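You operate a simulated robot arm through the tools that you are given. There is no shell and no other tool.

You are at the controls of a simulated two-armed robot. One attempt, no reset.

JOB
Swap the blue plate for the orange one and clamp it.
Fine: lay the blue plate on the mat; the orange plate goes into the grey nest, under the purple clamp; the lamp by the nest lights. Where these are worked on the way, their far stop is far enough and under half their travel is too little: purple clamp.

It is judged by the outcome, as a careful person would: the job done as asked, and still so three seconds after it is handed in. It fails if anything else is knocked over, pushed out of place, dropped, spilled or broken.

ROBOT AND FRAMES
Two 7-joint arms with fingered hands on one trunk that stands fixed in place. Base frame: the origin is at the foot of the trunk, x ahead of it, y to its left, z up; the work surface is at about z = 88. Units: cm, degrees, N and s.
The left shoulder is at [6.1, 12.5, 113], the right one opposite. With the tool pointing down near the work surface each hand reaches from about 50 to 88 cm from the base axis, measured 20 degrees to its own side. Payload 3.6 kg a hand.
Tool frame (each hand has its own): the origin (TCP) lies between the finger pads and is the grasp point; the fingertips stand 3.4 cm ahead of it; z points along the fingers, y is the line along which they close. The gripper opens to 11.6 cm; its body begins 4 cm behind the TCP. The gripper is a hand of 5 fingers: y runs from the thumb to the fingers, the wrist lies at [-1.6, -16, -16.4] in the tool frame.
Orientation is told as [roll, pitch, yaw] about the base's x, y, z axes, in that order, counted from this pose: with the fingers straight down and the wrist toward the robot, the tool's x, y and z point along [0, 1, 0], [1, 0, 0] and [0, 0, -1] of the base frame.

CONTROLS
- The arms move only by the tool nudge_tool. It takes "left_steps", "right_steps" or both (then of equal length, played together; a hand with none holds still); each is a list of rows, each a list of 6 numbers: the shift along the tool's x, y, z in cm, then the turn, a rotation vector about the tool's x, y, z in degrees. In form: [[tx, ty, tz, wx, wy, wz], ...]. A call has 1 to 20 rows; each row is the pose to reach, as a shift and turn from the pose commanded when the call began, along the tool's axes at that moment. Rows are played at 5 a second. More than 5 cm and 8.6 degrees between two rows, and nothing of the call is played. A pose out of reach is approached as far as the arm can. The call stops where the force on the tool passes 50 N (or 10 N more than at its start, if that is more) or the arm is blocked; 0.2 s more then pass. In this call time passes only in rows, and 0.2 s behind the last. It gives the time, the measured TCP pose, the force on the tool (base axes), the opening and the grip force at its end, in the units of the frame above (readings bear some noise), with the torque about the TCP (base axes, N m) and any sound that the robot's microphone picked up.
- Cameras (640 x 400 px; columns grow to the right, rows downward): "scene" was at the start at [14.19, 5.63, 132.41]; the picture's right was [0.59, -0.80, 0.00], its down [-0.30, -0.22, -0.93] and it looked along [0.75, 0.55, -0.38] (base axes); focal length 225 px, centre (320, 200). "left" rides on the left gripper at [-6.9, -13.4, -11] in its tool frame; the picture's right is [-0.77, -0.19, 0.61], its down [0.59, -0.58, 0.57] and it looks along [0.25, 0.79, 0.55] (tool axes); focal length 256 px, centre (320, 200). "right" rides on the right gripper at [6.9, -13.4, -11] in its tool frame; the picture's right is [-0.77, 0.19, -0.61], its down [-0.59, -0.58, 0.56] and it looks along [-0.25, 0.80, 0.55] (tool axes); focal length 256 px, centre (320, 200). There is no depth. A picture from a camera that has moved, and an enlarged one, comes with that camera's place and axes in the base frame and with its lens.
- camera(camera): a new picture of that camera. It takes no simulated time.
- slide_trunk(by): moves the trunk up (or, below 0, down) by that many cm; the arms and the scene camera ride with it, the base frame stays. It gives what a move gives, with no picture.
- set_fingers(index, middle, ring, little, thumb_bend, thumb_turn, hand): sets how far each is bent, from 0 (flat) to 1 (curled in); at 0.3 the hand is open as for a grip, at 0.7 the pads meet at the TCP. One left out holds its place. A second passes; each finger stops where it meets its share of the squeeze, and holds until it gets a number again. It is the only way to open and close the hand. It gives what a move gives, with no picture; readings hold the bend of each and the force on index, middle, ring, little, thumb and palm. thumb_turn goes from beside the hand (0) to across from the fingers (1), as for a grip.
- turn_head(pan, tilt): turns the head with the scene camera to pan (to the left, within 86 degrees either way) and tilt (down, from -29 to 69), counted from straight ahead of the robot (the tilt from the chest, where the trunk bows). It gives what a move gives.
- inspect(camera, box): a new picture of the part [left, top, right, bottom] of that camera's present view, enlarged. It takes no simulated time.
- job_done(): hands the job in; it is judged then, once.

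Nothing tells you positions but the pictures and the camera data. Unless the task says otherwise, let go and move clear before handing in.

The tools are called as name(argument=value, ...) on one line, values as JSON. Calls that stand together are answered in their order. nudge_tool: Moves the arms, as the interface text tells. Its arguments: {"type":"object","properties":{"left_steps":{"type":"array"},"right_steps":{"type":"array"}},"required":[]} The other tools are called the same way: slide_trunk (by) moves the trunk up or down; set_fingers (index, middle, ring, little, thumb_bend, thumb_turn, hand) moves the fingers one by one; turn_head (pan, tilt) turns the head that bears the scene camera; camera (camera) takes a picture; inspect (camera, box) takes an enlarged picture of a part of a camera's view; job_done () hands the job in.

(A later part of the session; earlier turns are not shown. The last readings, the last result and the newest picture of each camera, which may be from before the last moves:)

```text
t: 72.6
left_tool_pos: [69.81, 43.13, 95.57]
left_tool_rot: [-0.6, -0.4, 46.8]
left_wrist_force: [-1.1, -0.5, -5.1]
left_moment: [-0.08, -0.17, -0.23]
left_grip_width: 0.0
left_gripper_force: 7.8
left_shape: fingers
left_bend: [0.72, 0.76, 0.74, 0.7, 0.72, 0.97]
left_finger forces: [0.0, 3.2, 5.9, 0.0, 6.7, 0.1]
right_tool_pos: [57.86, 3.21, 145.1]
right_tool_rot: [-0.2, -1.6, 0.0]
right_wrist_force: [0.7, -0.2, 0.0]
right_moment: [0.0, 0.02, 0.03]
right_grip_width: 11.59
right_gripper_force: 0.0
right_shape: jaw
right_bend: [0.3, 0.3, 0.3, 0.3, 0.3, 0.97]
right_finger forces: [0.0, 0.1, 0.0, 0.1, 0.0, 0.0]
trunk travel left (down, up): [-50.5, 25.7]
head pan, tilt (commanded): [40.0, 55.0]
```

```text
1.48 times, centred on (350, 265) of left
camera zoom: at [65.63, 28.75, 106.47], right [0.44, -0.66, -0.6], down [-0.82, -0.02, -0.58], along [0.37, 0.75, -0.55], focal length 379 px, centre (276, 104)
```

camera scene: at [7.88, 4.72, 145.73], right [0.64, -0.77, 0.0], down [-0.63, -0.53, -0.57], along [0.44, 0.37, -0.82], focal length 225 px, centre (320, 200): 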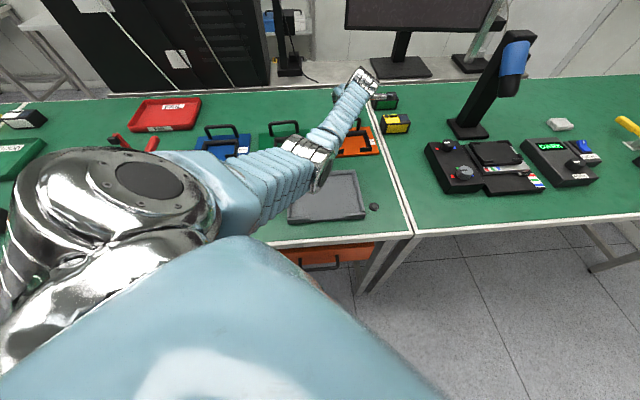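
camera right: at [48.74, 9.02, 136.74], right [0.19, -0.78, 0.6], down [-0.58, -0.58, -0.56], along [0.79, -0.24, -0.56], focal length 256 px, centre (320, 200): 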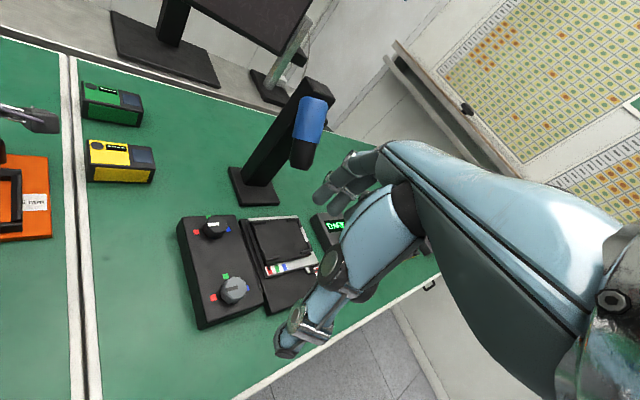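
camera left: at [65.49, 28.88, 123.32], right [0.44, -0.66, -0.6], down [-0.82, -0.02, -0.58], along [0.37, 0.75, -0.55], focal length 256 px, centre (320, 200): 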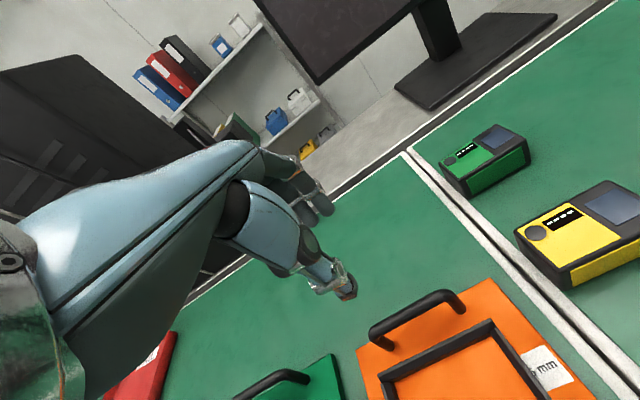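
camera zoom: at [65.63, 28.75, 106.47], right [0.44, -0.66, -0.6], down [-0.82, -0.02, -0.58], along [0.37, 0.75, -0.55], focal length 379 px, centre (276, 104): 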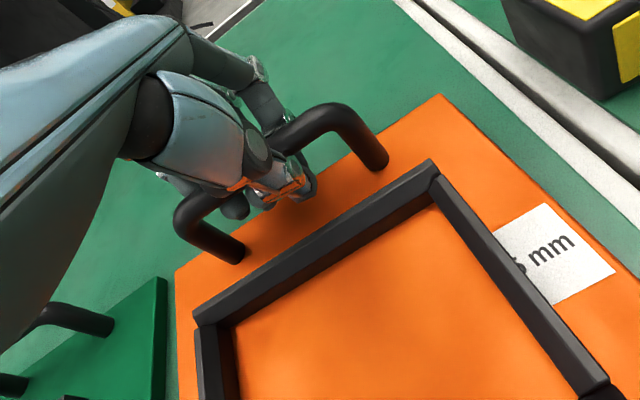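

The bar is hooked the same way as before. I lift the orange plate slowly.

nudge_tool(left_steps=[[0, 0, -0.6, 0, 0, 0], [0, 0, -1.3, 0, 0, 0], [0, 0, -2.0, 0, 0, 0], [0, 0, -2.8, 0, 0, 0], [0, 0, -3.6, 0, 0, 0], [0, 0, -4.4, 0, 0, 0], [0, 0, -5.2, 0, 0, 0], [0, 0, -6.0, 0, 0, 0], [0, 0, -6.8, 0, 0, 0], [0, 0, -7.6, 0, 0, 0], [0, 0, -8.4, 0, 0, 0], [0, 0, -9.2, 0, 0, 0], [0, 0, -10, 0, 0, 0]])

camera(camera="scene")

camera(camera="left")

```text
t: 75.4
left_tool_pos: [69.8, 43.27, 105.74]
left_tool_rot: [-0.6, -0.5, 46.7]
left_wrist_force: [0.1, 0.1, -7.3]
left_moment: [-0.03, -0.12, -0.02]
left_grip_width: 0.0
left_gripper_force: 3.5
left_shape: fingers
left_bend: [0.72, 0.76, 0.76, 0.7, 0.72, 0.97]
left_finger forces: [0.0, 4.2, 2.1, 0.0, 0.9, 0.1]
right_tool_pos: [57.95, 3.32, 145.13]
right_tool_rot: [-0.2, -1.6, 0.0]
right_wrist_force: [0.4, 0.3, 0.0]
right_moment: [-0.03, -0.03, -0.01]
right_grip_width: 11.56
right_gripper_force: 0.0
right_shape: jaw
right_bend: [0.3, 0.3, 0.3, 0.3, 0.3, 0.97]
right_finger forces: [0.0, 0.0, 0.1, 0.0, 0.1, 0.1]
trunk travel left (down, up): [-50.5, 25.7]
head pan, tilt (commanded): [40.0, 55.0]
```

```text
taken
camera scene: at [7.96, 4.79, 145.72], right [0.64, -0.77, 0.0], down [-0.63, -0.53, -0.57], along [0.44, 0.37, -0.82], focal length 225 px, centre (320, 200)
```

scene: 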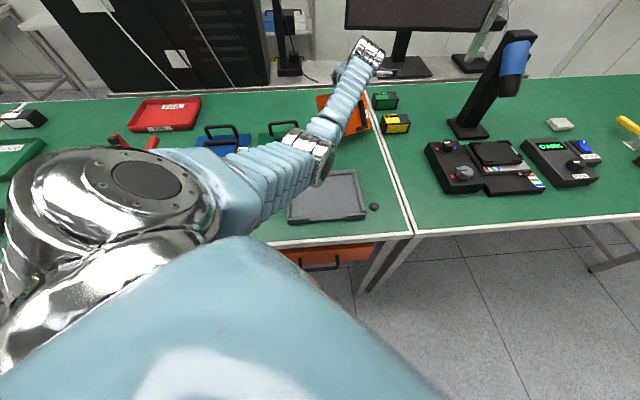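

```text
taken
camera left: at [65.55, 28.84, 116.55], right [0.44, -0.66, -0.6], down [-0.82, -0.02, -0.58], along [0.37, 0.75, -0.55], focal length 256 px, centre (320, 200)
```

left: 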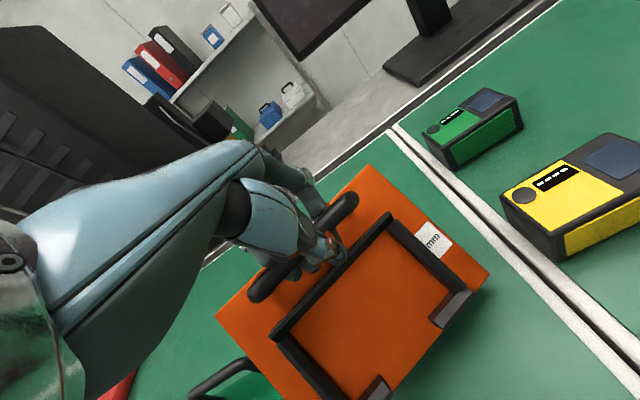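

The orange plate hangs freely. I'll raise the trunk another 12 cm, which lifts the plate clear and gives the arm room to work close in at the nest.

slide_trunk(by=12)

camera(camera="scene")

camera(camera="left")

```text
t: 76.9
left_tool_pos: [69.85, 43.28, 117.64]
left_tool_rot: [-0.6, -0.3, 46.8]
left_wrist_force: [-0.2, -0.2, -7.1]
left_moment: [-0.04, -0.1, -0.01]
left_grip_width: 0.0
left_gripper_force: 3.4
left_shape: fingers
left_bend: [0.72, 0.76, 0.76, 0.7, 0.72, 0.97]
left_finger forces: [0.0, 4.2, 2.0, 0.0, 0.8, 0.0]
right_tool_pos: [57.88, 3.2, 157.05]
right_tool_rot: [-0.1, -1.6, 0.0]
right_wrist_force: [0.1, 0.6, 0.4]
right_moment: [0.0, 0.02, 0.0]
right_grip_width: 11.59
right_gripper_force: 0.1
right_shape: jaw
right_bend: [0.3, 0.3, 0.3, 0.3, 0.3, 0.97]
right_finger forces: [0.0, 0.0, 0.1, 0.0, 0.0, 0.0]
trunk travel left (down, up): [-62.5, 13.7]
head pan, tilt (commanded): [40.0, 55.0]
```

```text
taken
camera scene: at [7.06, 4.81, 157.76], right [0.64, -0.77, 0.0], down [-0.63, -0.53, -0.57], along [0.44, 0.37, -0.82], focal length 225 px, centre (320, 200)
```

scene: 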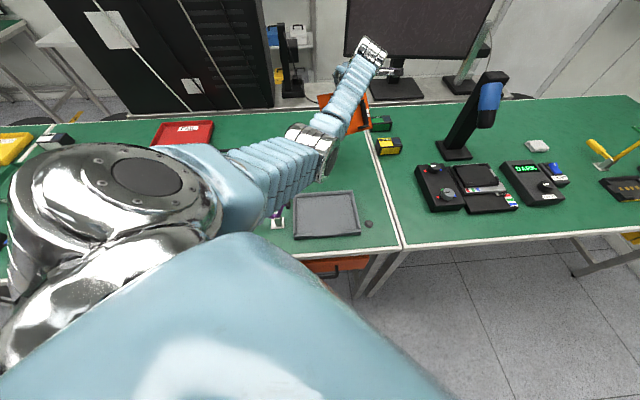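

```text
taken
camera left: at [65.58, 28.83, 128.44], right [0.44, -0.66, -0.6], down [-0.82, -0.02, -0.57], along [0.37, 0.75, -0.55], focal length 256 px, centre (320, 200)
```

left: 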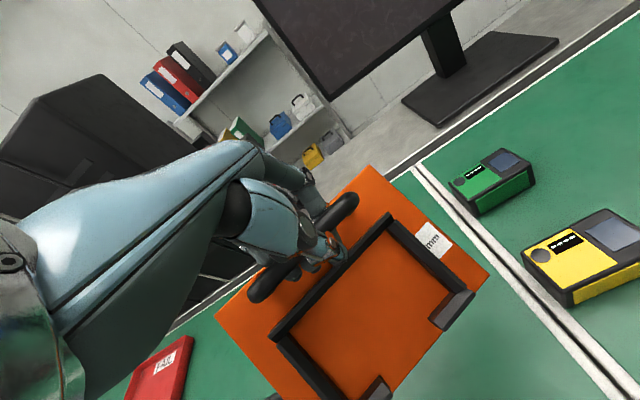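

Now I carry the orange plate smoothly back to above the nest, trueing the yaw to 45°.

nudge_tool(left_steps=[[0.13, -0.3, 0, 0, 0, 0], [0.5, -1.2, 0, 0, 0, 0.1], [1.06, -2.5, 0, 0, 0, 0.2], [1.75, -4.1, 0, 0, 0, 0.3], [2.5, -5.9, 0, 0, 0, 0.4], [3.3, -7.8, 0, 0, 0, 0.5], [4.2, -9.9, 0, 0, 0, 0.6], [5.1, -12.0, 0, 0, 0, 0.7], [5.9, -14.1, 0, 0, 0, 0.85], [6.8, -16.1, 0, 0, 0, 1.0], [7.7, -18.2, 0, 0, 0, 1.1], [8.6, -20.3, 0, 0, 0, 1.2], [9.4, -22.2, 0, 0, 0, 1.3], [10.1, -24.0, 0, 0, 0, 1.4], [10.8, -25.6, 0, 0, 0, 1.5], [11.4, -26.9, 0, 0, 0, 1.6], [11.9, -28.1, 0, 0, 0, 1.7], [12.25, -29.0, 0, 0, 0, 1.8], [12.4, -29.4, 0, 0, 0, 1.8], [12.5, -29.6, 0, 0, 0, 1.8]])

camera(camera="scene")

camera(camera="left")

```text
t: 81.3
left_tool_pos: [42.66, 32.67, 122.08]
left_tool_rot: [0.5, -8.3, 44.9]
left_wrist_force: [0.3, 0.3, -6.9]
left_moment: [-0.05, -0.06, 0.01]
left_grip_width: 0.0
left_gripper_force: 3.2
left_shape: fingers
left_bend: [0.72, 0.76, 0.76, 0.7, 0.72, 0.97]
left_finger forces: [0.1, 3.9, 1.8, 0.0, 0.4, 0.0]
right_tool_pos: [57.79, 3.22, 157.1]
right_tool_rot: [-0.2, -1.7, 0.0]
right_wrist_force: [1.3, 0.6, -0.3]
right_moment: [0.01, 0.03, 0.03]
right_grip_width: 11.57
right_gripper_force: 0.0
right_shape: jaw
right_bend: [0.3, 0.3, 0.3, 0.3, 0.3, 0.97]
right_finger forces: [0.0, 0.0, 0.1, 0.1, 0.0, 0.1]
trunk travel left (down, up): [-62.5, 13.7]
head pan, tilt (commanded): [40.0, 55.0]
stopped in row 20 (left hand): the arm was blocked; the commanded pose is now the measured one
```

```text
taken
camera scene: at [6.97, 4.74, 157.77], right [0.64, -0.77, 0.0], down [-0.63, -0.53, -0.57], along [0.44, 0.37, -0.82], focal length 225 px, centre (320, 200)
```

scene: 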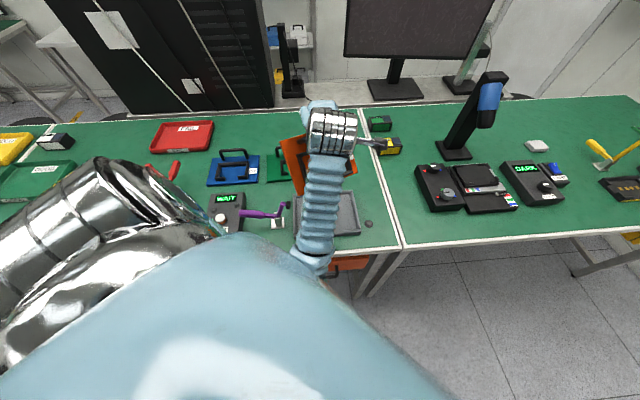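

```text
taken
camera left: at [37.11, 17.35, 130.84], right [0.47, -0.61, -0.64], down [-0.77, 0.08, -0.64], along [0.44, 0.79, -0.43], focal length 256 px, centre (320, 200)
```

left: 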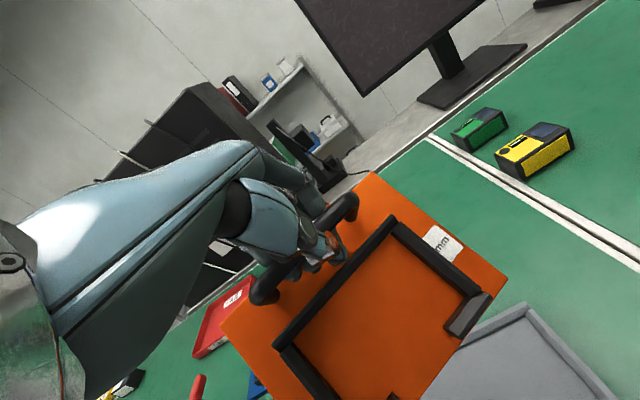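

The arm reached its folding limit near the shoulder. Raising the trunk 10 cm more while lowering the hand will give it room.

slide_trunk(by=10)

nudge_tool(left_steps=[[0, 0.2, 1, 0, 0, 0], [0, 0.4, 2, 0, 0, 0], [0, 0.6, 3, 0, 0, 0], [0, 0.8, 4.2, 0, 0, 0], [0, 1.0, 5.4, 0, 0, 0], [0, 1.2, 6.6, 0, 0, 0]])

camera(camera="scene")

```text
t: 82.5
left_tool_pos: [42.32, 37.1, 134.71]
left_tool_rot: [5.7, -14.2, 46.1]
left_wrist_force: [-0.8, -0.6, -7.6]
left_moment: [-0.06, -0.07, 0.0]
left_grip_width: 0.0
left_gripper_force: 3.4
left_shape: fingers
left_bend: [0.72, 0.76, 0.76, 0.7, 0.72, 0.97]
left_finger forces: [0.0, 4.2, 1.8, 0.1, 0.4, 0.1]
right_tool_pos: [57.78, 3.27, 167.24]
right_tool_rot: [-0.3, -1.7, 0.0]
right_wrist_force: [-0.5, 0.3, 0.0]
right_moment: [0.02, -0.01, -0.03]
right_grip_width: 11.6
right_gripper_force: 0.2
right_shape: jaw
right_bend: [0.3, 0.3, 0.3, 0.3, 0.3, 0.97]
right_finger forces: [0.0, 0.1, 0.1, 0.0, 0.0, 0.0]
trunk travel left (down, up): [-72.5, 3.7]
head pan, tilt (commanded): [40.0, 55.0]
stopped: the arm was blocked; the commanded pose is now the measured one
```

```text
t: 84.1
left_tool_pos: [45.07, 40.46, 131.34]
left_tool_rot: [5.1, -17.9, 46.0]
left_wrist_force: [0.2, 0.8, -6.4]
left_moment: [-0.03, -0.02, -0.02]
left_grip_width: 0.0
left_gripper_force: 2.9
left_shape: fingers
left_bend: [0.73, 0.76, 0.76, 0.7, 0.72, 0.97]
left_finger forces: [0.0, 4.1, 1.2, 0.0, 0.5, 0.0]
right_tool_pos: [57.69, 3.28, 167.19]
right_tool_rot: [-0.2, -1.7, 0.0]
right_wrist_force: [0.1, 0.0, -0.4]
right_moment: [-0.01, 0.01, -0.02]
right_grip_width: 11.57
right_gripper_force: 0.0
right_shape: jaw
right_bend: [0.3, 0.3, 0.3, 0.3, 0.3, 0.97]
right_finger forces: [0.0, 0.0, 0.0, 0.0, 0.0, 0.0]
trunk travel left (down, up): [-72.5, 3.7]
head pan, tilt (commanded): [40.0, 55.0]
stopped in row 6 (left hand): the arm was blocked; the commanded pose is now the measured one
```

```text
taken
camera scene: at [6.78, 4.77, 167.77], right [0.64, -0.77, 0.0], down [-0.63, -0.53, -0.57], along [0.44, 0.37, -0.82], focal length 225 px, centre (320, 200)
```

scene: 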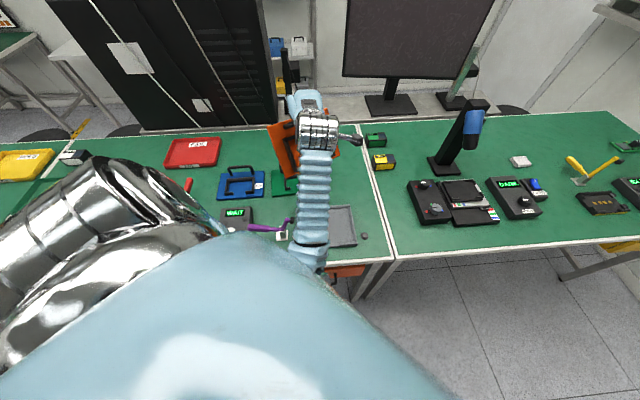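

The high trunk pushed the wrist into its limit and tilted the hand. I'll bring the hand outward and down while straightening it.

nudge_tool(left_steps=[[-0.3, -0.1, 0.8, 1.0, -0.3, 0], [-0.7, -0.3, 1.7, 2.3, -0.7, 0.1], [-1.1, -0.5, 2.7, 3.8, -1.1, 0.2], [-1.5, -0.8, 3.8, 5.4, -1.5, 0.3], [-2.0, -1.0, 5.0, 7.0, -2.0, 0.4], [-2.5, -1.3, 6.2, 8.7, -2.5, 0.5], [-3.0, -1.6, 7.4, 10.5, -3.0, 0.6], [-3.5, -1.9, 8.6, 12.2, -3.5, 0.7], [-4.0, -2.1, 9.8, 13.9, -4.0, 0.8], [-4.4, -2.3, 10.9, 15.4, -4.4, 0.9], [-4.8, -2.5, 11.9, 16.8, -4.8, 1.0], [-5.09, -2.73, 12.7, 17.9, -5.1, 1.0]])

camera(camera="scene")

camera(camera="left")

```text
t: 86.7
left_tool_pos: [48.86, 38.51, 117.98]
left_tool_rot: [-0.2, 0.2, 45.9]
left_wrist_force: [-0.9, 0.3, -6.8]
left_moment: [-0.02, -0.05, -0.03]
left_grip_width: 0.0
left_gripper_force: 3.3
left_shape: fingers
left_bend: [0.73, 0.76, 0.76, 0.7, 0.72, 0.97]
left_finger forces: [0.0, 4.5, 1.2, 0.0, 0.9, 0.0]
right_tool_pos: [57.89, 3.21, 167.22]
right_tool_rot: [-0.1, -1.8, 0.0]
right_wrist_force: [-0.6, -0.5, 0.0]
right_moment: [-0.02, -0.02, 0.0]
right_grip_width: 11.59
right_gripper_force: 0.1
right_shape: jaw
right_bend: [0.3, 0.3, 0.3, 0.3, 0.3, 0.97]
right_finger forces: [0.1, 0.1, 0.0, 0.1, 0.0, 0.0]
trunk travel left (down, up): [-72.5, 3.7]
head pan, tilt (commanded): [40.0, 55.0]
```

```text
taken
camera scene: at [6.81, 4.77, 167.77], right [0.64, -0.77, 0.0], down [-0.63, -0.53, -0.57], along [0.44, 0.37, -0.82], focal length 225 px, centre (320, 200)
```

scene: 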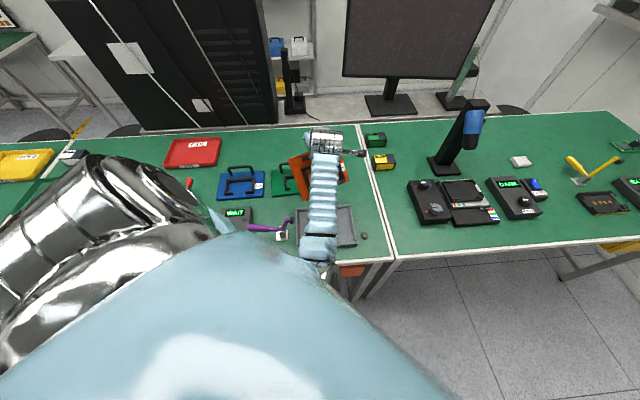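

```text
taken
camera left: at [44.5, 24.12, 128.83], right [0.42, -0.67, -0.61], down [-0.82, -0.01, -0.57], along [0.38, 0.74, -0.56], focal length 256 px, centre (320, 200)
```

left: 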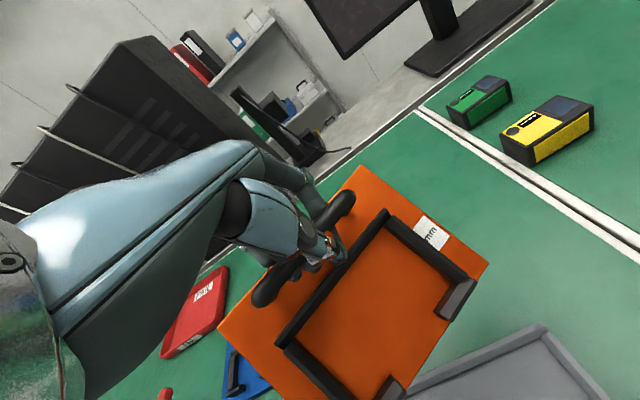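

The plate is back over the nest side, hand straight (TCP 48.9, 38.5, 118). To see the insertion well I'll bring the right hand's camera to a viewpoint on the robot's right, looking at the nest.

nudge_tool(right_steps=[[-0.26, -0.8, 1.9, 0, 0, -4.5], [-0.52, -1.6, 3.8, 0, 0, -9], [-0.78, -2.4, 5.7, 0, 0, -13.5], [-1.04, -3.2, 7.6, 0, 0, -18], [-1.3, -4.0, 9.5, 0, 0, -22.5], [-1.56, -4.8, 11.4, 0, 0, -27], [-1.82, -5.6, 13.3, 0, 0, -31.5], [-2.08, -6.4, 15.2, 0, 0, -36], [-2.34, -7.2, 17.1, 0, 0, -40.5], [-2.6, -8.0, 19, 0, 0, -45], [-2.86, -8.7, 20.9, 0, 0, -49.5], [-3.1, -9.5, 22.8, 0, 0, -54], [-3.4, -10.3, 24.7, 0, 0, -58.5], [-3.6, -11.1, 26.6, 0, 0, -63], [-3.9, -11.9, 28.5, 0, 0, -67.5], [-4.2, -12.7, 30.4, 0, 0, -72], [-4.4, -13.5, 32.3, 0, 0, -76.5], [-4.7, -14.3, 34.2, 0, 0, -81], [-4.9, -15.1, 36.1, 0, 0, -85.5], [-5.2, -15.9, 38, 0, 0, -90]])

camera(camera="right")

```text
t: 90.9
left_tool_pos: [49.18, 40.37, 118.65]
left_tool_rot: [0.5, -1.3, 46.3]
left_wrist_force: [0.5, 3.1, -5.2]
left_moment: [-0.03, -0.02, -0.08]
left_grip_width: 0.0
left_gripper_force: 3.4
left_shape: fingers
left_bend: [0.73, 0.76, 0.76, 0.7, 0.72, 0.97]
left_finger forces: [0.0, 3.3, 1.2, 0.0, 2.1, 0.1]
right_tool_pos: [42.91, -1.57, 128.99]
right_tool_rot: [-1.6, 0.3, 90.1]
right_wrist_force: [-0.1, -0.4, -0.4]
right_moment: [0.05, -0.01, 0.01]
right_grip_width: 11.59
right_gripper_force: 0.0
right_shape: jaw
right_bend: [0.3, 0.3, 0.3, 0.3, 0.3, 0.97]
right_finger forces: [0.0, 0.0, 0.0, 0.0, 0.0, 0.1]
right hand out of reach, approached as far as the arm can: row 14, 15, 16, 17, 18
trunk travel left (down, up): [-72.5, 3.7]
head pan, tilt (commanded): [40.0, 55.0]
```

```text
taken
camera right: at [35.76, -14.78, 139.7], right [0.75, 0.19, 0.63], down [0.61, -0.58, -0.55], along [0.26, 0.79, -0.55], focal length 256 px, centre (320, 200)
```

right: 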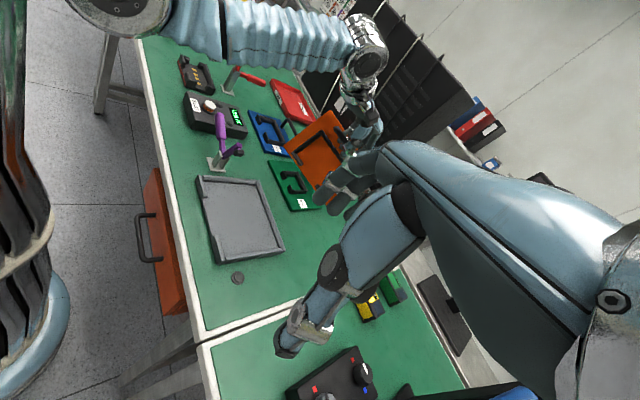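

nudge_tool(left_steps=[[0, 0, 0, 0, 0, 0], [0, 0, 0, 0, 0, 0]])

camera(camera="right")

camera(camera="scene")

```text
t: 91.5
left_tool_pos: [48.69, 39.61, 117.46]
left_tool_rot: [-0.2, 0.7, 46.2]
left_wrist_force: [-1.2, 3.6, -1.3]
left_moment: [-0.01, -0.11, -0.05]
left_grip_width: 0.02
left_gripper_force: 3.6
left_shape: fingers
left_bend: [0.73, 0.76, 0.76, 0.7, 0.72, 0.97]
left_finger forces: [0.1, 5.2, 0.8, 0.0, 2.1, 0.1]
right_tool_pos: [42.92, -1.14, 128.73]
right_tool_rot: [-1.7, 0.5, 90.2]
right_wrist_force: [0.0, 0.7, 0.4]
right_moment: [-0.05, -0.03, 0.02]
right_grip_width: 11.61
right_gripper_force: 0.1
right_shape: jaw
right_bend: [0.3, 0.3, 0.3, 0.3, 0.3, 0.97]
right_finger forces: [0.1, 0.0, 0.0, 0.1, 0.0, 0.0]
trunk travel left (down, up): [-72.5, 3.7]
head pan, tilt (commanded): [40.0, 55.0]
```

```text
taken
camera right: at [35.77, -14.16, 139.6], right [0.75, 0.2, 0.63], down [0.61, -0.58, -0.54], along [0.26, 0.79, -0.56], focal length 256 px, centre (320, 200)
```

right: 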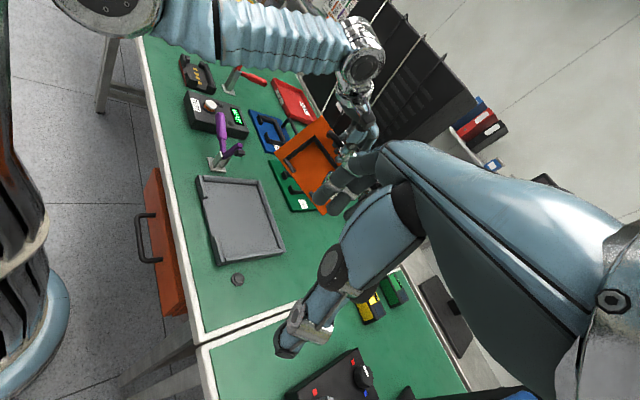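

```text
taken
camera scene: at [6.89, 5.64, 167.74], right [0.64, -0.77, 0.0], down [-0.63, -0.53, -0.57], along [0.44, 0.36, -0.82], focal length 225 px, centre (320, 200)
```

scene: 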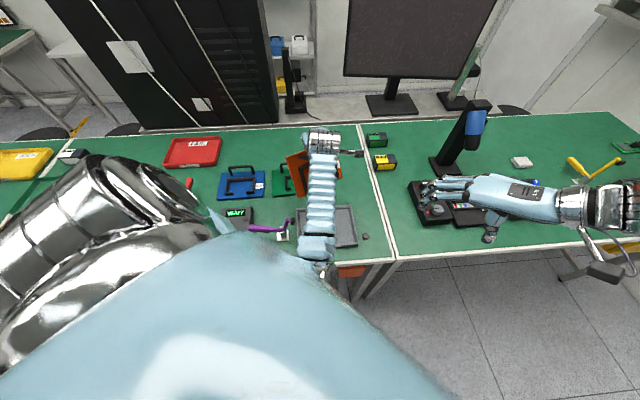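

nudge_tool(left_steps=[[0, 0, 0, 0, 0, 0], [0, 0, 0, 0, 0, 0], [0, 0, 0, 0, 0, 0], [0, 0, 0, 0, 0, 0], [0, 0, 0, 0, 0, 0], [0, 0, 0, 0, 0, 0]])

camera(camera="left")

inspect(camera="right", box=[140, 30, 440, 310])

```text
t: 92.9
left_tool_pos: [48.73, 38.66, 117.78]
left_tool_rot: [-0.2, 0.2, 45.8]
left_wrist_force: [-0.4, -0.3, 0.2]
left_moment: [-0.05, -0.09, -0.01]
left_grip_width: 0.0
left_gripper_force: 3.1
left_shape: fingers
left_bend: [0.73, 0.76, 0.76, 0.7, 0.72, 0.97]
left_finger forces: [0.1, 4.0, 1.3, 0.0, 0.4, 0.1]
right_tool_pos: [42.99, -2.07, 128.73]
right_tool_rot: [-1.6, 0.4, 90.0]
right_wrist_force: [-0.1, 0.0, 0.1]
right_moment: [-0.06, -0.01, -0.03]
right_grip_width: 11.6
right_gripper_force: 0.0
right_shape: jaw
right_bend: [0.3, 0.3, 0.3, 0.3, 0.3, 0.97]
right_finger forces: [0.0, 0.0, 0.0, 0.0, 0.0, 0.0]
trunk travel left (down, up): [-72.5, 3.7]
head pan, tilt (commanded): [40.0, 55.0]
```

```text
taken
camera left: at [44.48, 24.33, 128.78], right [0.42, -0.67, -0.61], down [-0.82, -0.01, -0.57], along [0.38, 0.74, -0.56], focal length 256 px, centre (320, 200)
```

left: 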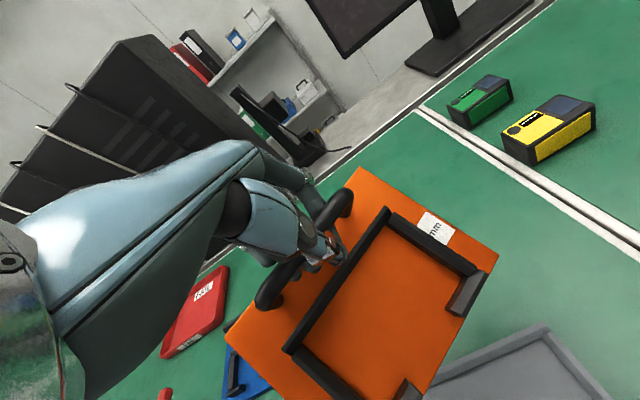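

```text
1.43 times, centred on (290, 170) of right
camera zoom: at [35.63, -15.21, 139.49], right [0.75, 0.19, 0.63], down [0.61, -0.58, -0.55], along [0.26, 0.79, -0.55], focal length 366 px, centre (363, 243)
```

zoom: 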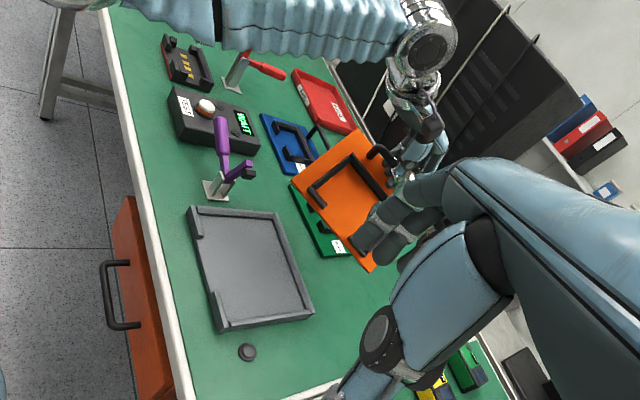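

Everything has settled. I now lower the plate toward the nest interior (near edge still above the walls) and true up the yaw.

nudge_tool(left_steps=[[0, -0.3, 0.6, 0, 0, 0], [0, -0.8, 1.4, 0, 0, 0.2], [0, -1.5, 2.3, 0, 0, 0.4], [0, -2.3, 3.3, 0, 0, 0.6], [0, -3.1, 4.4, 0, 0, 0.8], [0, -3.9, 5.5, 0, 0, 0.8], [0, -4.7, 6.6, 0, 0, 0.8], [0, -5.4, 7.6, 0, 0, 0.8], [0, -6.0, 8.5, 0, 0, 0.8], [0, -6.5, 9.2, 0, 0, 0.8], [0, -6.8, 9.6, 0, 0, 0.8]])

camera(camera="left")

inspect(camera="right", box=[140, 30, 440, 310])

camera(camera="scene")

```text
t: 94.7
left_tool_pos: [51.27, 39.92, 119.84]
left_tool_rot: [-0.2, -11.2, 44.7]
left_wrist_force: [-0.4, -0.8, -6.1]
left_moment: [0.0, -0.01, -0.01]
left_grip_width: 0.01
left_gripper_force: 2.7
left_shape: fingers
left_bend: [0.73, 0.76, 0.76, 0.7, 0.72, 0.97]
left_finger forces: [0.0, 3.5, 0.5, 0.0, 1.0, 0.0]
right_tool_pos: [43.06, -2.29, 128.82]
right_tool_rot: [-1.6, 0.2, 89.9]
right_wrist_force: [-0.4, -0.6, 0.0]
right_moment: [0.02, -0.02, 0.01]
right_grip_width: 11.61
right_gripper_force: 0.1
right_shape: jaw
right_bend: [0.3, 0.3, 0.3, 0.3, 0.3, 0.97]
right_finger forces: [0.1, 0.0, 0.1, 0.1, 0.0, 0.0]
trunk travel left (down, up): [-72.5, 3.7]
head pan, tilt (commanded): [40.0, 55.0]
stopped in row 8 (left hand): the arm was blocked; the commanded pose is now the measured one
```

```text
taken
camera left: at [45.27, 24.23, 127.95], right [0.5, -0.59, -0.63], down [-0.74, 0.1, -0.67], along [0.46, 0.8, -0.39], focal length 256 px, centre (320, 200)
```

left: 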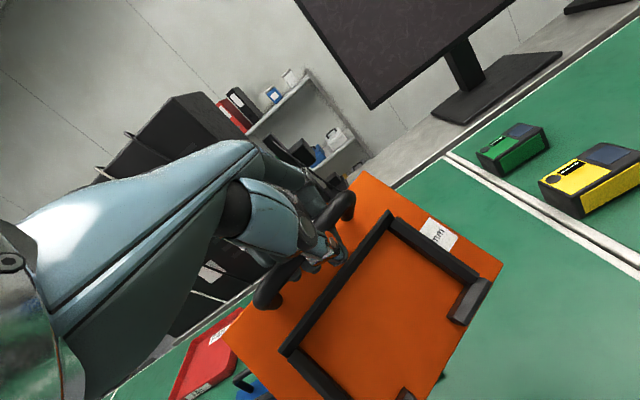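

```text
1.43 times, centred on (290, 170) of right
camera zoom: at [35.63, -15.5, 139.45], right [0.75, 0.19, 0.63], down [0.6, -0.58, -0.55], along [0.26, 0.79, -0.55], focal length 366 px, centre (363, 243)
```

zoom: 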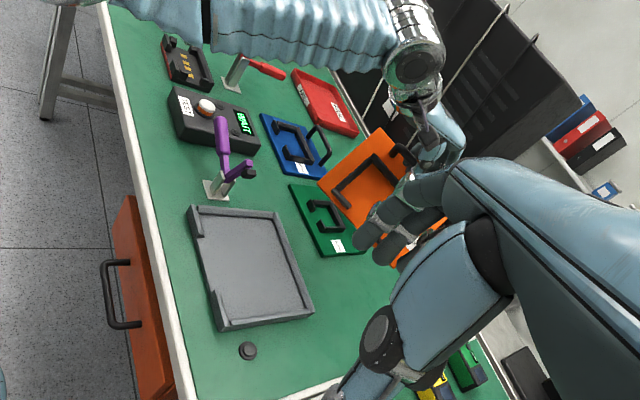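

```text
taken
camera scene: at [6.82, 4.72, 167.77], right [0.64, -0.77, 0.0], down [-0.63, -0.53, -0.57], along [0.44, 0.37, -0.82], focal length 225 px, centre (320, 200)
```

scene: 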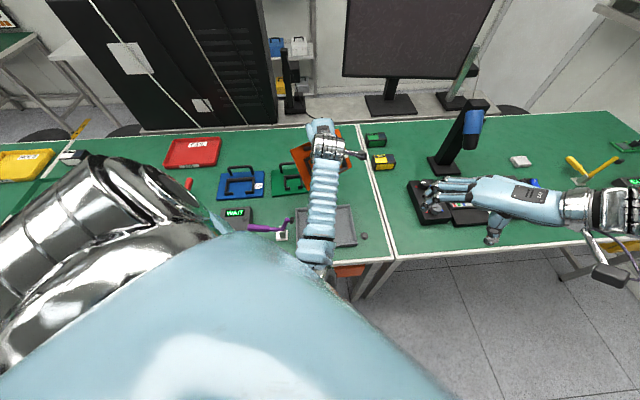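

The high-trunk, elbow-down posture blocks the arm here. With the plate securely hooked, I'll go up and left to a roomy position first and re-pose the arm so the elbow points outward, as it did when I took out the blue plate.

nudge_tool(left_steps=[[0.6, 0.1, -1.0, 0.4, 0, 0], [1.4, 0.3, -2.3, 0.9, 0, 0], [2.4, 0.5, -3.8, 1.5, 0, 0], [3.4, 0.7, -5.4, 2.1, 0, 0], [4.5, 0.9, -7.0, 2.7, 0, 0], [5.6, 1.15, -8.6, 3.3, 0, 0], [6.7, 1.4, -10.2, 3.9, 0, 0], [7.8, 1.6, -11.9, 4.5, 0, 0], [8.9, 1.8, -13.6, 5.1, 0, 0], [10, 2.05, -15.3, 5.8, 0, 0], [11.1, 2.3, -17, 6.4, 0, 0], [12.2, 2.5, -18.7, 7.0, 0, 0], [13.3, 2.75, -20.4, 7.6, 0, 0], [14.4, 3.0, -22, 8.2, 0, 0], [15.5, 3.2, -23.6, 8.8, 0, 0], [16.5, 3.4, -25.2, 9.4, 0, 0], [17.4, 3.6, -26.7, 10, 0, 0], [18.2, 3.8, -28, 10.5, 0, 0], [18.9, 3.9, -29.1, 11, 0, 0], [19.4, 4.0, -29.8, 11.2, 0, 0]])

camera(camera="right")

camera(camera="scene")

```text
t: 98.9
left_tool_pos: [36.07, 52.38, 149.63]
left_tool_rot: [-0.3, 0.1, 44.5]
left_wrist_force: [0.2, 0.6, -7.3]
left_moment: [0.03, -0.06, -0.02]
left_grip_width: 0.0
left_gripper_force: 3.1
left_shape: fingers
left_bend: [0.73, 0.76, 0.76, 0.7, 0.72, 0.97]
left_finger forces: [0.1, 4.5, 1.0, 0.0, 1.5, 0.0]
right_tool_pos: [42.95, -2.15, 128.81]
right_tool_rot: [-1.8, 0.2, 90.0]
right_wrist_force: [0.5, 1.2, -0.6]
right_moment: [0.0, -0.01, 0.02]
right_grip_width: 11.6
right_gripper_force: 0.0
right_shape: jaw
right_bend: [0.3, 0.3, 0.3, 0.3, 0.3, 0.97]
right_finger forces: [0.0, 0.0, 0.0, 0.1, 0.0, 0.0]
trunk travel left (down, up): [-72.5, 3.7]
head pan, tilt (commanded): [40.0, 55.0]
```

```text
taken
camera right: at [35.6, -15.4, 139.48], right [0.75, 0.19, 0.63], down [0.61, -0.58, -0.55], along [0.26, 0.79, -0.55], focal length 256 px, centre (320, 200)
```

right: 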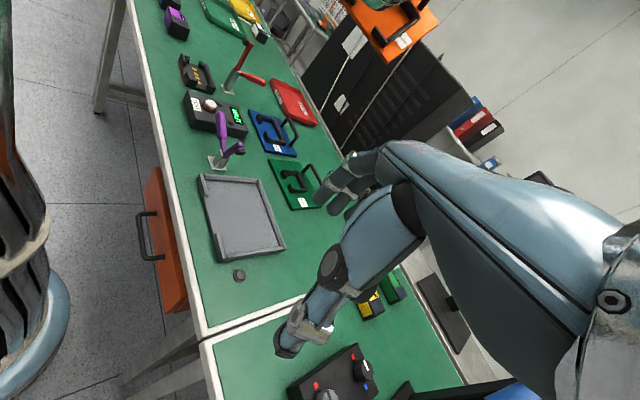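

```text
taken
camera scene: at [6.77, 4.82, 167.77], right [0.64, -0.77, 0.0], down [-0.63, -0.53, -0.57], along [0.44, 0.37, -0.82], focal length 225 px, centre (320, 200)
```

scene: 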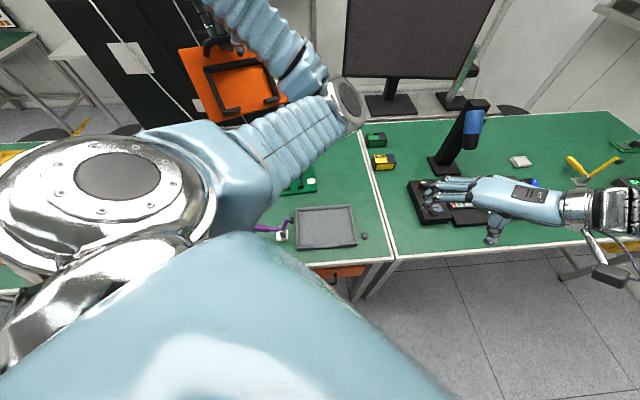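

The elbow has swung to the inside. I'll turn the hand to point right (negative yaw) up here where there is room, which should bring the elbow out to the left.

nudge_tool(left_steps=[[0, -0.4, 0, 0, 0, 5], [0, -0.9, 0, 0, 0, 11], [0, -1.3, 0, 0, 0, 17], [0, -1.8, 0, 0, 0, 24], [-0.1, -2.2, 0, 0, 0, 31], [-0.1, -2.6, 0, 0, 0, 38], [-0.1, -3.0, 0, 0, 0, 45], [-0.1, -3.4, 0, 0, 0, 52], [-0.2, -3.8, 0, 0, 0, 59], [-0.2, -4.2, 0, 0, 0, 66], [-0.2, -4.6, 0, 0, 0, 73], [-0.2, -5.0, 0, 0, 0, 80], [-0.3, -5.4, 0, 0, 0, 87], [-0.3, -5.8, 0, 0, 0, 94]])

camera(camera="scene")

camera(camera="right")

```text
t: 101.9
left_tool_pos: [32.31, 48.01, 149.65]
left_tool_rot: [0.2, -0.5, -49.5]
left_wrist_force: [0.1, -0.3, -7.0]
left_moment: [-0.06, 0.01, 0.0]
left_grip_width: 0.0
left_gripper_force: 3.5
left_shape: fingers
left_bend: [0.73, 0.76, 0.76, 0.7, 0.72, 0.97]
left_finger forces: [0.0, 4.8, 0.8, 0.1, 1.2, 0.1]
right_tool_pos: [42.89, -2.13, 128.71]
right_tool_rot: [-1.7, 0.2, 90.0]
right_wrist_force: [-1.0, -0.3, 0.1]
right_moment: [0.02, 0.02, -0.03]
right_grip_width: 11.6
right_gripper_force: 0.0
right_shape: jaw
right_bend: [0.3, 0.3, 0.3, 0.3, 0.3, 0.97]
right_finger forces: [0.0, 0.0, 0.0, 0.1, 0.0, 0.0]
trunk travel left (down, up): [-72.5, 3.7]
head pan, tilt (commanded): [40.0, 55.0]
```

```text
taken
camera scene: at [6.77, 4.85, 167.77], right [0.64, -0.77, 0.0], down [-0.63, -0.53, -0.57], along [0.44, 0.37, -0.82], focal length 225 px, centre (320, 200)
```

scene: 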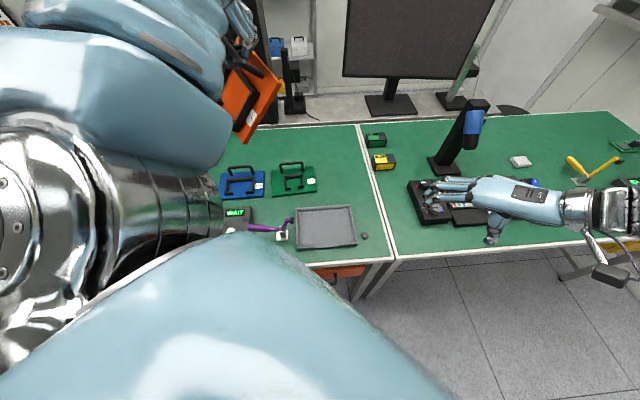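

```text
taken
camera right: at [35.6, -15.38, 139.48], right [0.75, 0.19, 0.63], down [0.61, -0.58, -0.55], along [0.26, 0.79, -0.55], focal length 256 px, centre (320, 200)
```

right: 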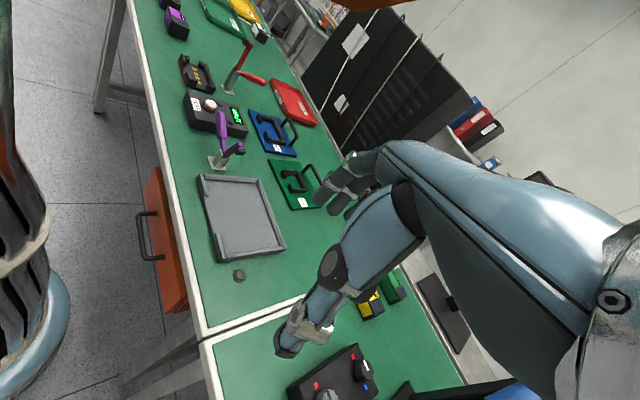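

The elbow is now out to the left. I'll retrace the same motion that worked before (from the left, yaw −45°, to over the nest, yaw +45°), 40 cm higher.

nudge_tool(left_steps=[[-0.4, -1.4, -0.8, 0, 0, 0], [-0.9, -2.9, -1.8, 0, 0, -1], [-1.5, -4.8, -2.9, 0, 0, -2], [-2.0, -6.6, -3.8, 0, 0, -3], [-2.3, -7.6, -4.3, 0, 0, -4], [-2.53, -8.28, -4.5, 0, 0, -4.5]])

nudge_tool(left_steps=[[0.03, 0.8, 0, 0, 0, -3], [0.1, 2.2, 0, 0, 0, -8], [0.15, 4.0, 0, 0, 0, -14], [0.25, 6.0, 0, 0, 0, -20.5], [0.3, 8.0, 0, 0, 0, -27], [0.4, 10.0, 0, 0, 0, -34], [0.45, 12.0, 0, 0, 0, -41], [0.55, 14.0, 0, 0, 0, -48], [0.6, 16.0, 0, 0, 0, -55], [0.7, 18.0, 0, 0, 0, -62], [0.75, 20.0, 0, 0, 0, -68.5], [0.83, 22.0, 0, 0, 0, -75], [0.9, 24.0, 0, 0, 0, -81], [0.95, 25.6, 0, 0, 0, -86], [0.99, 26.66, 0, 0, 0, -90]])

camera(camera="scene")

camera(camera="left")

```text
t: 103.3
left_tool_pos: [24.91, 52.77, 154.14]
left_tool_rot: [0.0, -0.5, -44.9]
left_wrist_force: [-0.4, 0.0, -6.1]
left_moment: [-0.06, 0.02, 0.03]
left_grip_width: 0.0
left_gripper_force: 3.6
left_shape: fingers
left_bend: [0.73, 0.76, 0.76, 0.7, 0.72, 0.97]
left_finger forces: [0.0, 4.8, 0.9, 0.0, 1.1, 0.0]
right_tool_pos: [42.85, -2.19, 128.77]
right_tool_rot: [-1.8, 0.2, 90.0]
right_wrist_force: [-0.4, -0.4, 0.8]
right_moment: [-0.01, 0.02, 0.01]
right_grip_width: 11.61
right_gripper_force: 0.0
right_shape: jaw
right_bend: [0.3, 0.3, 0.3, 0.3, 0.3, 0.97]
right_finger forces: [0.1, 0.0, 0.0, 0.0, 0.0, 0.0]
trunk travel left (down, up): [-72.5, 3.7]
head pan, tilt (commanded): [40.0, 55.0]
```

```text
t: 106.7
left_tool_pos: [42.85, 37.78, 154.39]
left_tool_rot: [-1.9, 0.7, 49.8]
left_wrist_force: [0.3, 0.1, -7.1]
left_moment: [0.02, -0.03, -0.02]
left_grip_width: 0.0
left_gripper_force: 3.1
left_shape: fingers
left_bend: [0.73, 0.76, 0.76, 0.7, 0.72, 0.97]
left_finger forces: [0.1, 4.3, 0.6, 0.0, 1.3, 0.0]
right_tool_pos: [42.86, -2.29, 128.7]
right_tool_rot: [-1.7, 0.1, 90.0]
right_wrist_force: [0.0, 0.2, 0.0]
right_moment: [0.0, 0.01, 0.0]
right_grip_width: 11.62
right_gripper_force: 0.1
right_shape: jaw
right_bend: [0.3, 0.3, 0.3, 0.3, 0.3, 0.97]
right_finger forces: [0.1, 0.0, 0.0, 0.0, 0.1, 0.1]
trunk travel left (down, up): [-72.5, 3.7]
head pan, tilt (commanded): [40.0, 55.0]
stopped in row 15 (left hand): the arm was blocked; the commanded pose is now the measured one
```

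```text
taken
camera scene: at [6.78, 4.75, 167.77], right [0.64, -0.77, 0.0], down [-0.63, -0.53, -0.57], along [0.44, 0.37, -0.82], focal length 225 px, centre (320, 200)
```

scene: 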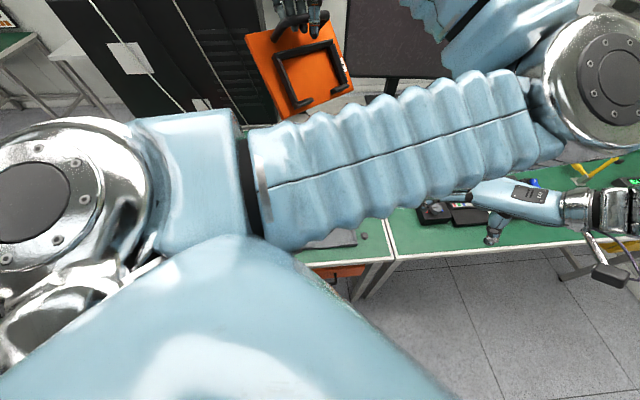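

```text
taken
camera left: at [39.39, 23.43, 165.59], right [0.48, -0.66, -0.58], down [-0.81, -0.08, -0.58], along [0.34, 0.75, -0.57], focal length 256 px, centre (320, 200)
```

left: 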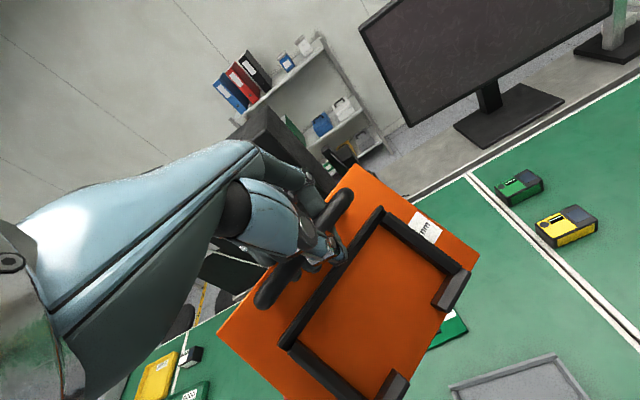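

The elbow ended up across the body, so that route doesn't help. I'll retrace my steps outward so the elbow drops back down and to the left, as it was when I picked up the orange plate.

nudge_tool(left_steps=[[0.6, 0.2, 0.3, 0.1, 0.1, 0.5], [1.6, 0.6, 0.7, 0.3, 0.3, 1.0], [2.9, 1.1, 1.2, 0.5, 0.6, 1.6], [4.4, 1.7, 1.7, 0.5, 0.9, 2.2], [6.0, 2.3, 2.2, 0.6, 1.2, 2.8], [7.7, 2.9, 2.8, 0.6, 1.4, 3.4], [9.4, 3.5, 3.3, 0.6, 1.6, 3.9], [11.0, 4.1, 3.8, 0.6, 1.7, 4.4], [12.5, 4.6, 4.2, 0.7, 1.8, 4.8], [13.7, 5.0, 4.5, 0.7, 1.9, 5.1], [14.5, 5.3, 4.8, 0.7, 1.9, 5.3]])

camera(camera="scene")

```text
t: 109.1
left_tool_pos: [35.63, 50.93, 149.04]
left_tool_rot: [-0.3, 1.0, 44.0]
left_wrist_force: [-0.5, 0.2, -6.2]
left_moment: [0.01, -0.07, 0.0]
left_grip_width: 0.01
left_gripper_force: 3.1
left_shape: fingers
left_bend: [0.73, 0.76, 0.76, 0.7, 0.72, 0.97]
left_finger forces: [0.0, 4.9, 1.1, 0.0, 1.3, 0.0]
right_tool_pos: [42.92, -2.19, 128.69]
right_tool_rot: [-1.7, 0.3, 90.0]
right_wrist_force: [0.7, 0.0, 0.3]
right_moment: [-0.02, -0.03, 0.01]
right_grip_width: 11.6
right_gripper_force: 0.1
right_shape: jaw
right_bend: [0.3, 0.3, 0.3, 0.3, 0.3, 0.97]
right_finger forces: [0.0, 0.1, 0.1, 0.0, 0.0, 0.0]
trunk travel left (down, up): [-72.5, 3.7]
head pan, tilt (commanded): [40.0, 55.0]
```

```text
taken
camera scene: at [6.78, 4.87, 167.77], right [0.64, -0.77, 0.0], down [-0.63, -0.53, -0.57], along [0.44, 0.37, -0.82], focal length 225 px, centre (320, 200)
```

scene: 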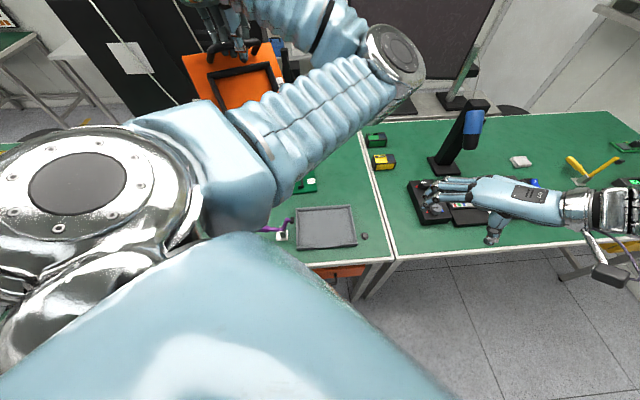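

nudge_tool(left_steps=[[-0.6, 0.2, 1.0, 0, 0, 0], [-1.5, 0.4, 2.3, 0, 0, 0], [-2.5, 0.7, 3.8, -0.2, 0, -0.2], [-3.5, 0.9, 5.4, -0.3, 0, -0.3], [-4.6, 1.2, 7.0, -0.4, 0, -0.4], [-5.7, 1.5, 8.6, -0.5, 0, -0.5], [-6.8, 1.8, 10.2, -0.6, 0, -0.6], [-7.9, 2.1, 11.9, -0.7, 0, -0.7], [-9.0, 2.4, 13.6, -0.8, 0, -0.8], [-10.1, 2.7, 15.3, -0.9, 0, -0.9], [-11.2, 3.0, 17, -1, 0, -1], [-12.3, 3.2, 18.6, -1, 0, -1], [-13.4, 3.5, 20.2, -1, 0, -1], [-14.5, 3.8, 21.8, -1, 0, -1], [-15.5, 4.1, 23.4, -1, 0, -1], [-16.5, 4.4, 24.9, -1, 0, -1], [-17.3, 4.6, 26.2, -1, 0, -1], [-18.0, 4.8, 27.3, -1, 0, -1], [-18.5, 4.9, 28, -1, 0, -1]])

camera(camera="scene")

```text
t: 113.1
left_tool_pos: [51.85, 40.41, 121.03]
left_tool_rot: [-0.2, 0.1, 45.1]
left_wrist_force: [0.0, -0.5, -7.3]
left_moment: [0.0, -0.03, 0.04]
left_grip_width: 0.0
left_gripper_force: 3.3
left_shape: fingers
left_bend: [0.73, 0.76, 0.76, 0.7, 0.72, 0.97]
left_finger forces: [0.0, 5.0, 0.9, 0.0, 1.0, 0.0]
right_tool_pos: [42.8, -2.24, 128.66]
right_tool_rot: [-1.6, 0.2, 90.1]
right_wrist_force: [-0.3, 0.7, 0.7]
right_moment: [-0.05, 0.02, 0.02]
right_grip_width: 11.59
right_gripper_force: 0.0
right_shape: jaw
right_bend: [0.3, 0.3, 0.3, 0.3, 0.3, 0.97]
right_finger forces: [0.0, 0.0, 0.0, 0.0, 0.0, 0.0]
trunk travel left (down, up): [-72.5, 3.7]
head pan, tilt (commanded): [40.0, 55.0]
```

```text
taken
camera scene: at [6.82, 4.75, 167.77], right [0.64, -0.77, 0.0], down [-0.63, -0.53, -0.57], along [0.44, 0.37, -0.82], focal length 225 px, centre (320, 200)
```

scene: 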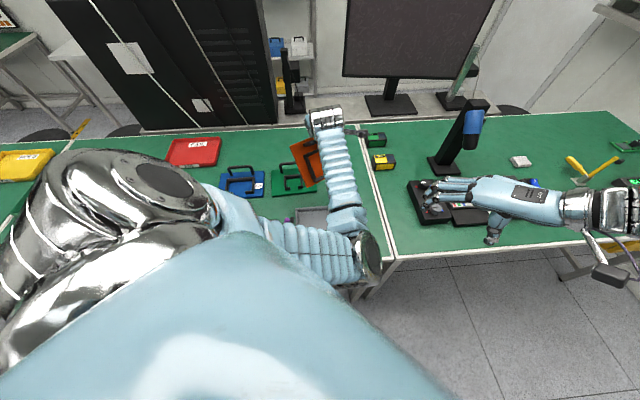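

nudge_tool(left_steps=[[-0.3, 0.4, -0.2, 0, 0, 0], [-0.9, 1.2, -0.5, 0, 0, 0], [-1.7, 2.3, -0.9, 0, 0, 0], [-2.7, 3.6, -1.4, 0, 0, 0], [-3.8, 5.1, -2.0, 0, 0, 0], [-5.0, 6.7, -2.6, 0, 0, 0], [-6.2, 8.4, -3.3, 0, 0, 0], [-7.4, 10.1, -4.0, 0, 0, 0], [-8.5, 11.7, -4.6, 0, 0, 0], [-9.5, 13.1, -5.2, 0, 0, 0], [-10.2, 14.1, -5.6, 0, 0, 0], [-10.6, 14.7, -6.0, 0, 0, 0]])

camera(camera="scene")

```text
t: 115.7
left_tool_pos: [69.71, 43.61, 127.1]
left_tool_rot: [-0.1, 0.1, 45.0]
left_wrist_force: [-0.2, -1.0, -6.6]
left_moment: [0.0, -0.06, -0.01]
left_grip_width: 0.0
left_gripper_force: 3.2
left_shape: fingers
left_bend: [0.73, 0.76, 0.76, 0.7, 0.72, 0.97]
left_finger forces: [0.1, 5.1, 0.9, 0.0, 1.1, 0.1]
right_tool_pos: [42.94, -2.19, 128.72]
right_tool_rot: [-1.6, 0.3, 90.0]
right_wrist_force: [-0.5, 0.2, -0.4]
right_moment: [-0.05, -0.01, -0.05]
right_grip_width: 11.57
right_gripper_force: 0.0
right_shape: jaw
right_bend: [0.3, 0.3, 0.3, 0.3, 0.3, 0.97]
right_finger forces: [0.1, 0.0, 0.0, 0.0, 0.0, 0.1]
trunk travel left (down, up): [-72.5, 3.7]
head pan, tilt (commanded): [40.0, 55.0]
```

```text
taken
camera scene: at [6.87, 4.8, 167.77], right [0.64, -0.77, 0.0], down [-0.63, -0.53, -0.57], along [0.44, 0.37, -0.82], focal length 225 px, centre (320, 200)
```

scene: 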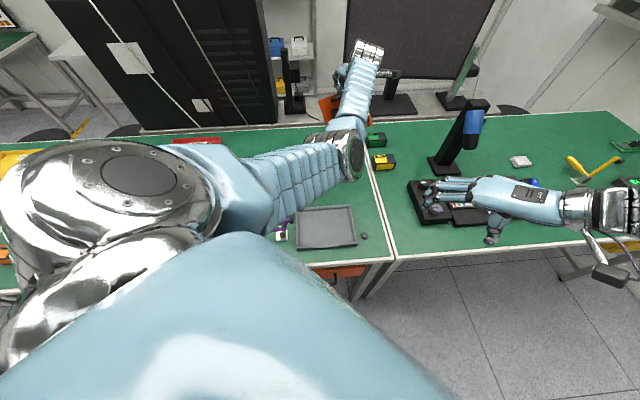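

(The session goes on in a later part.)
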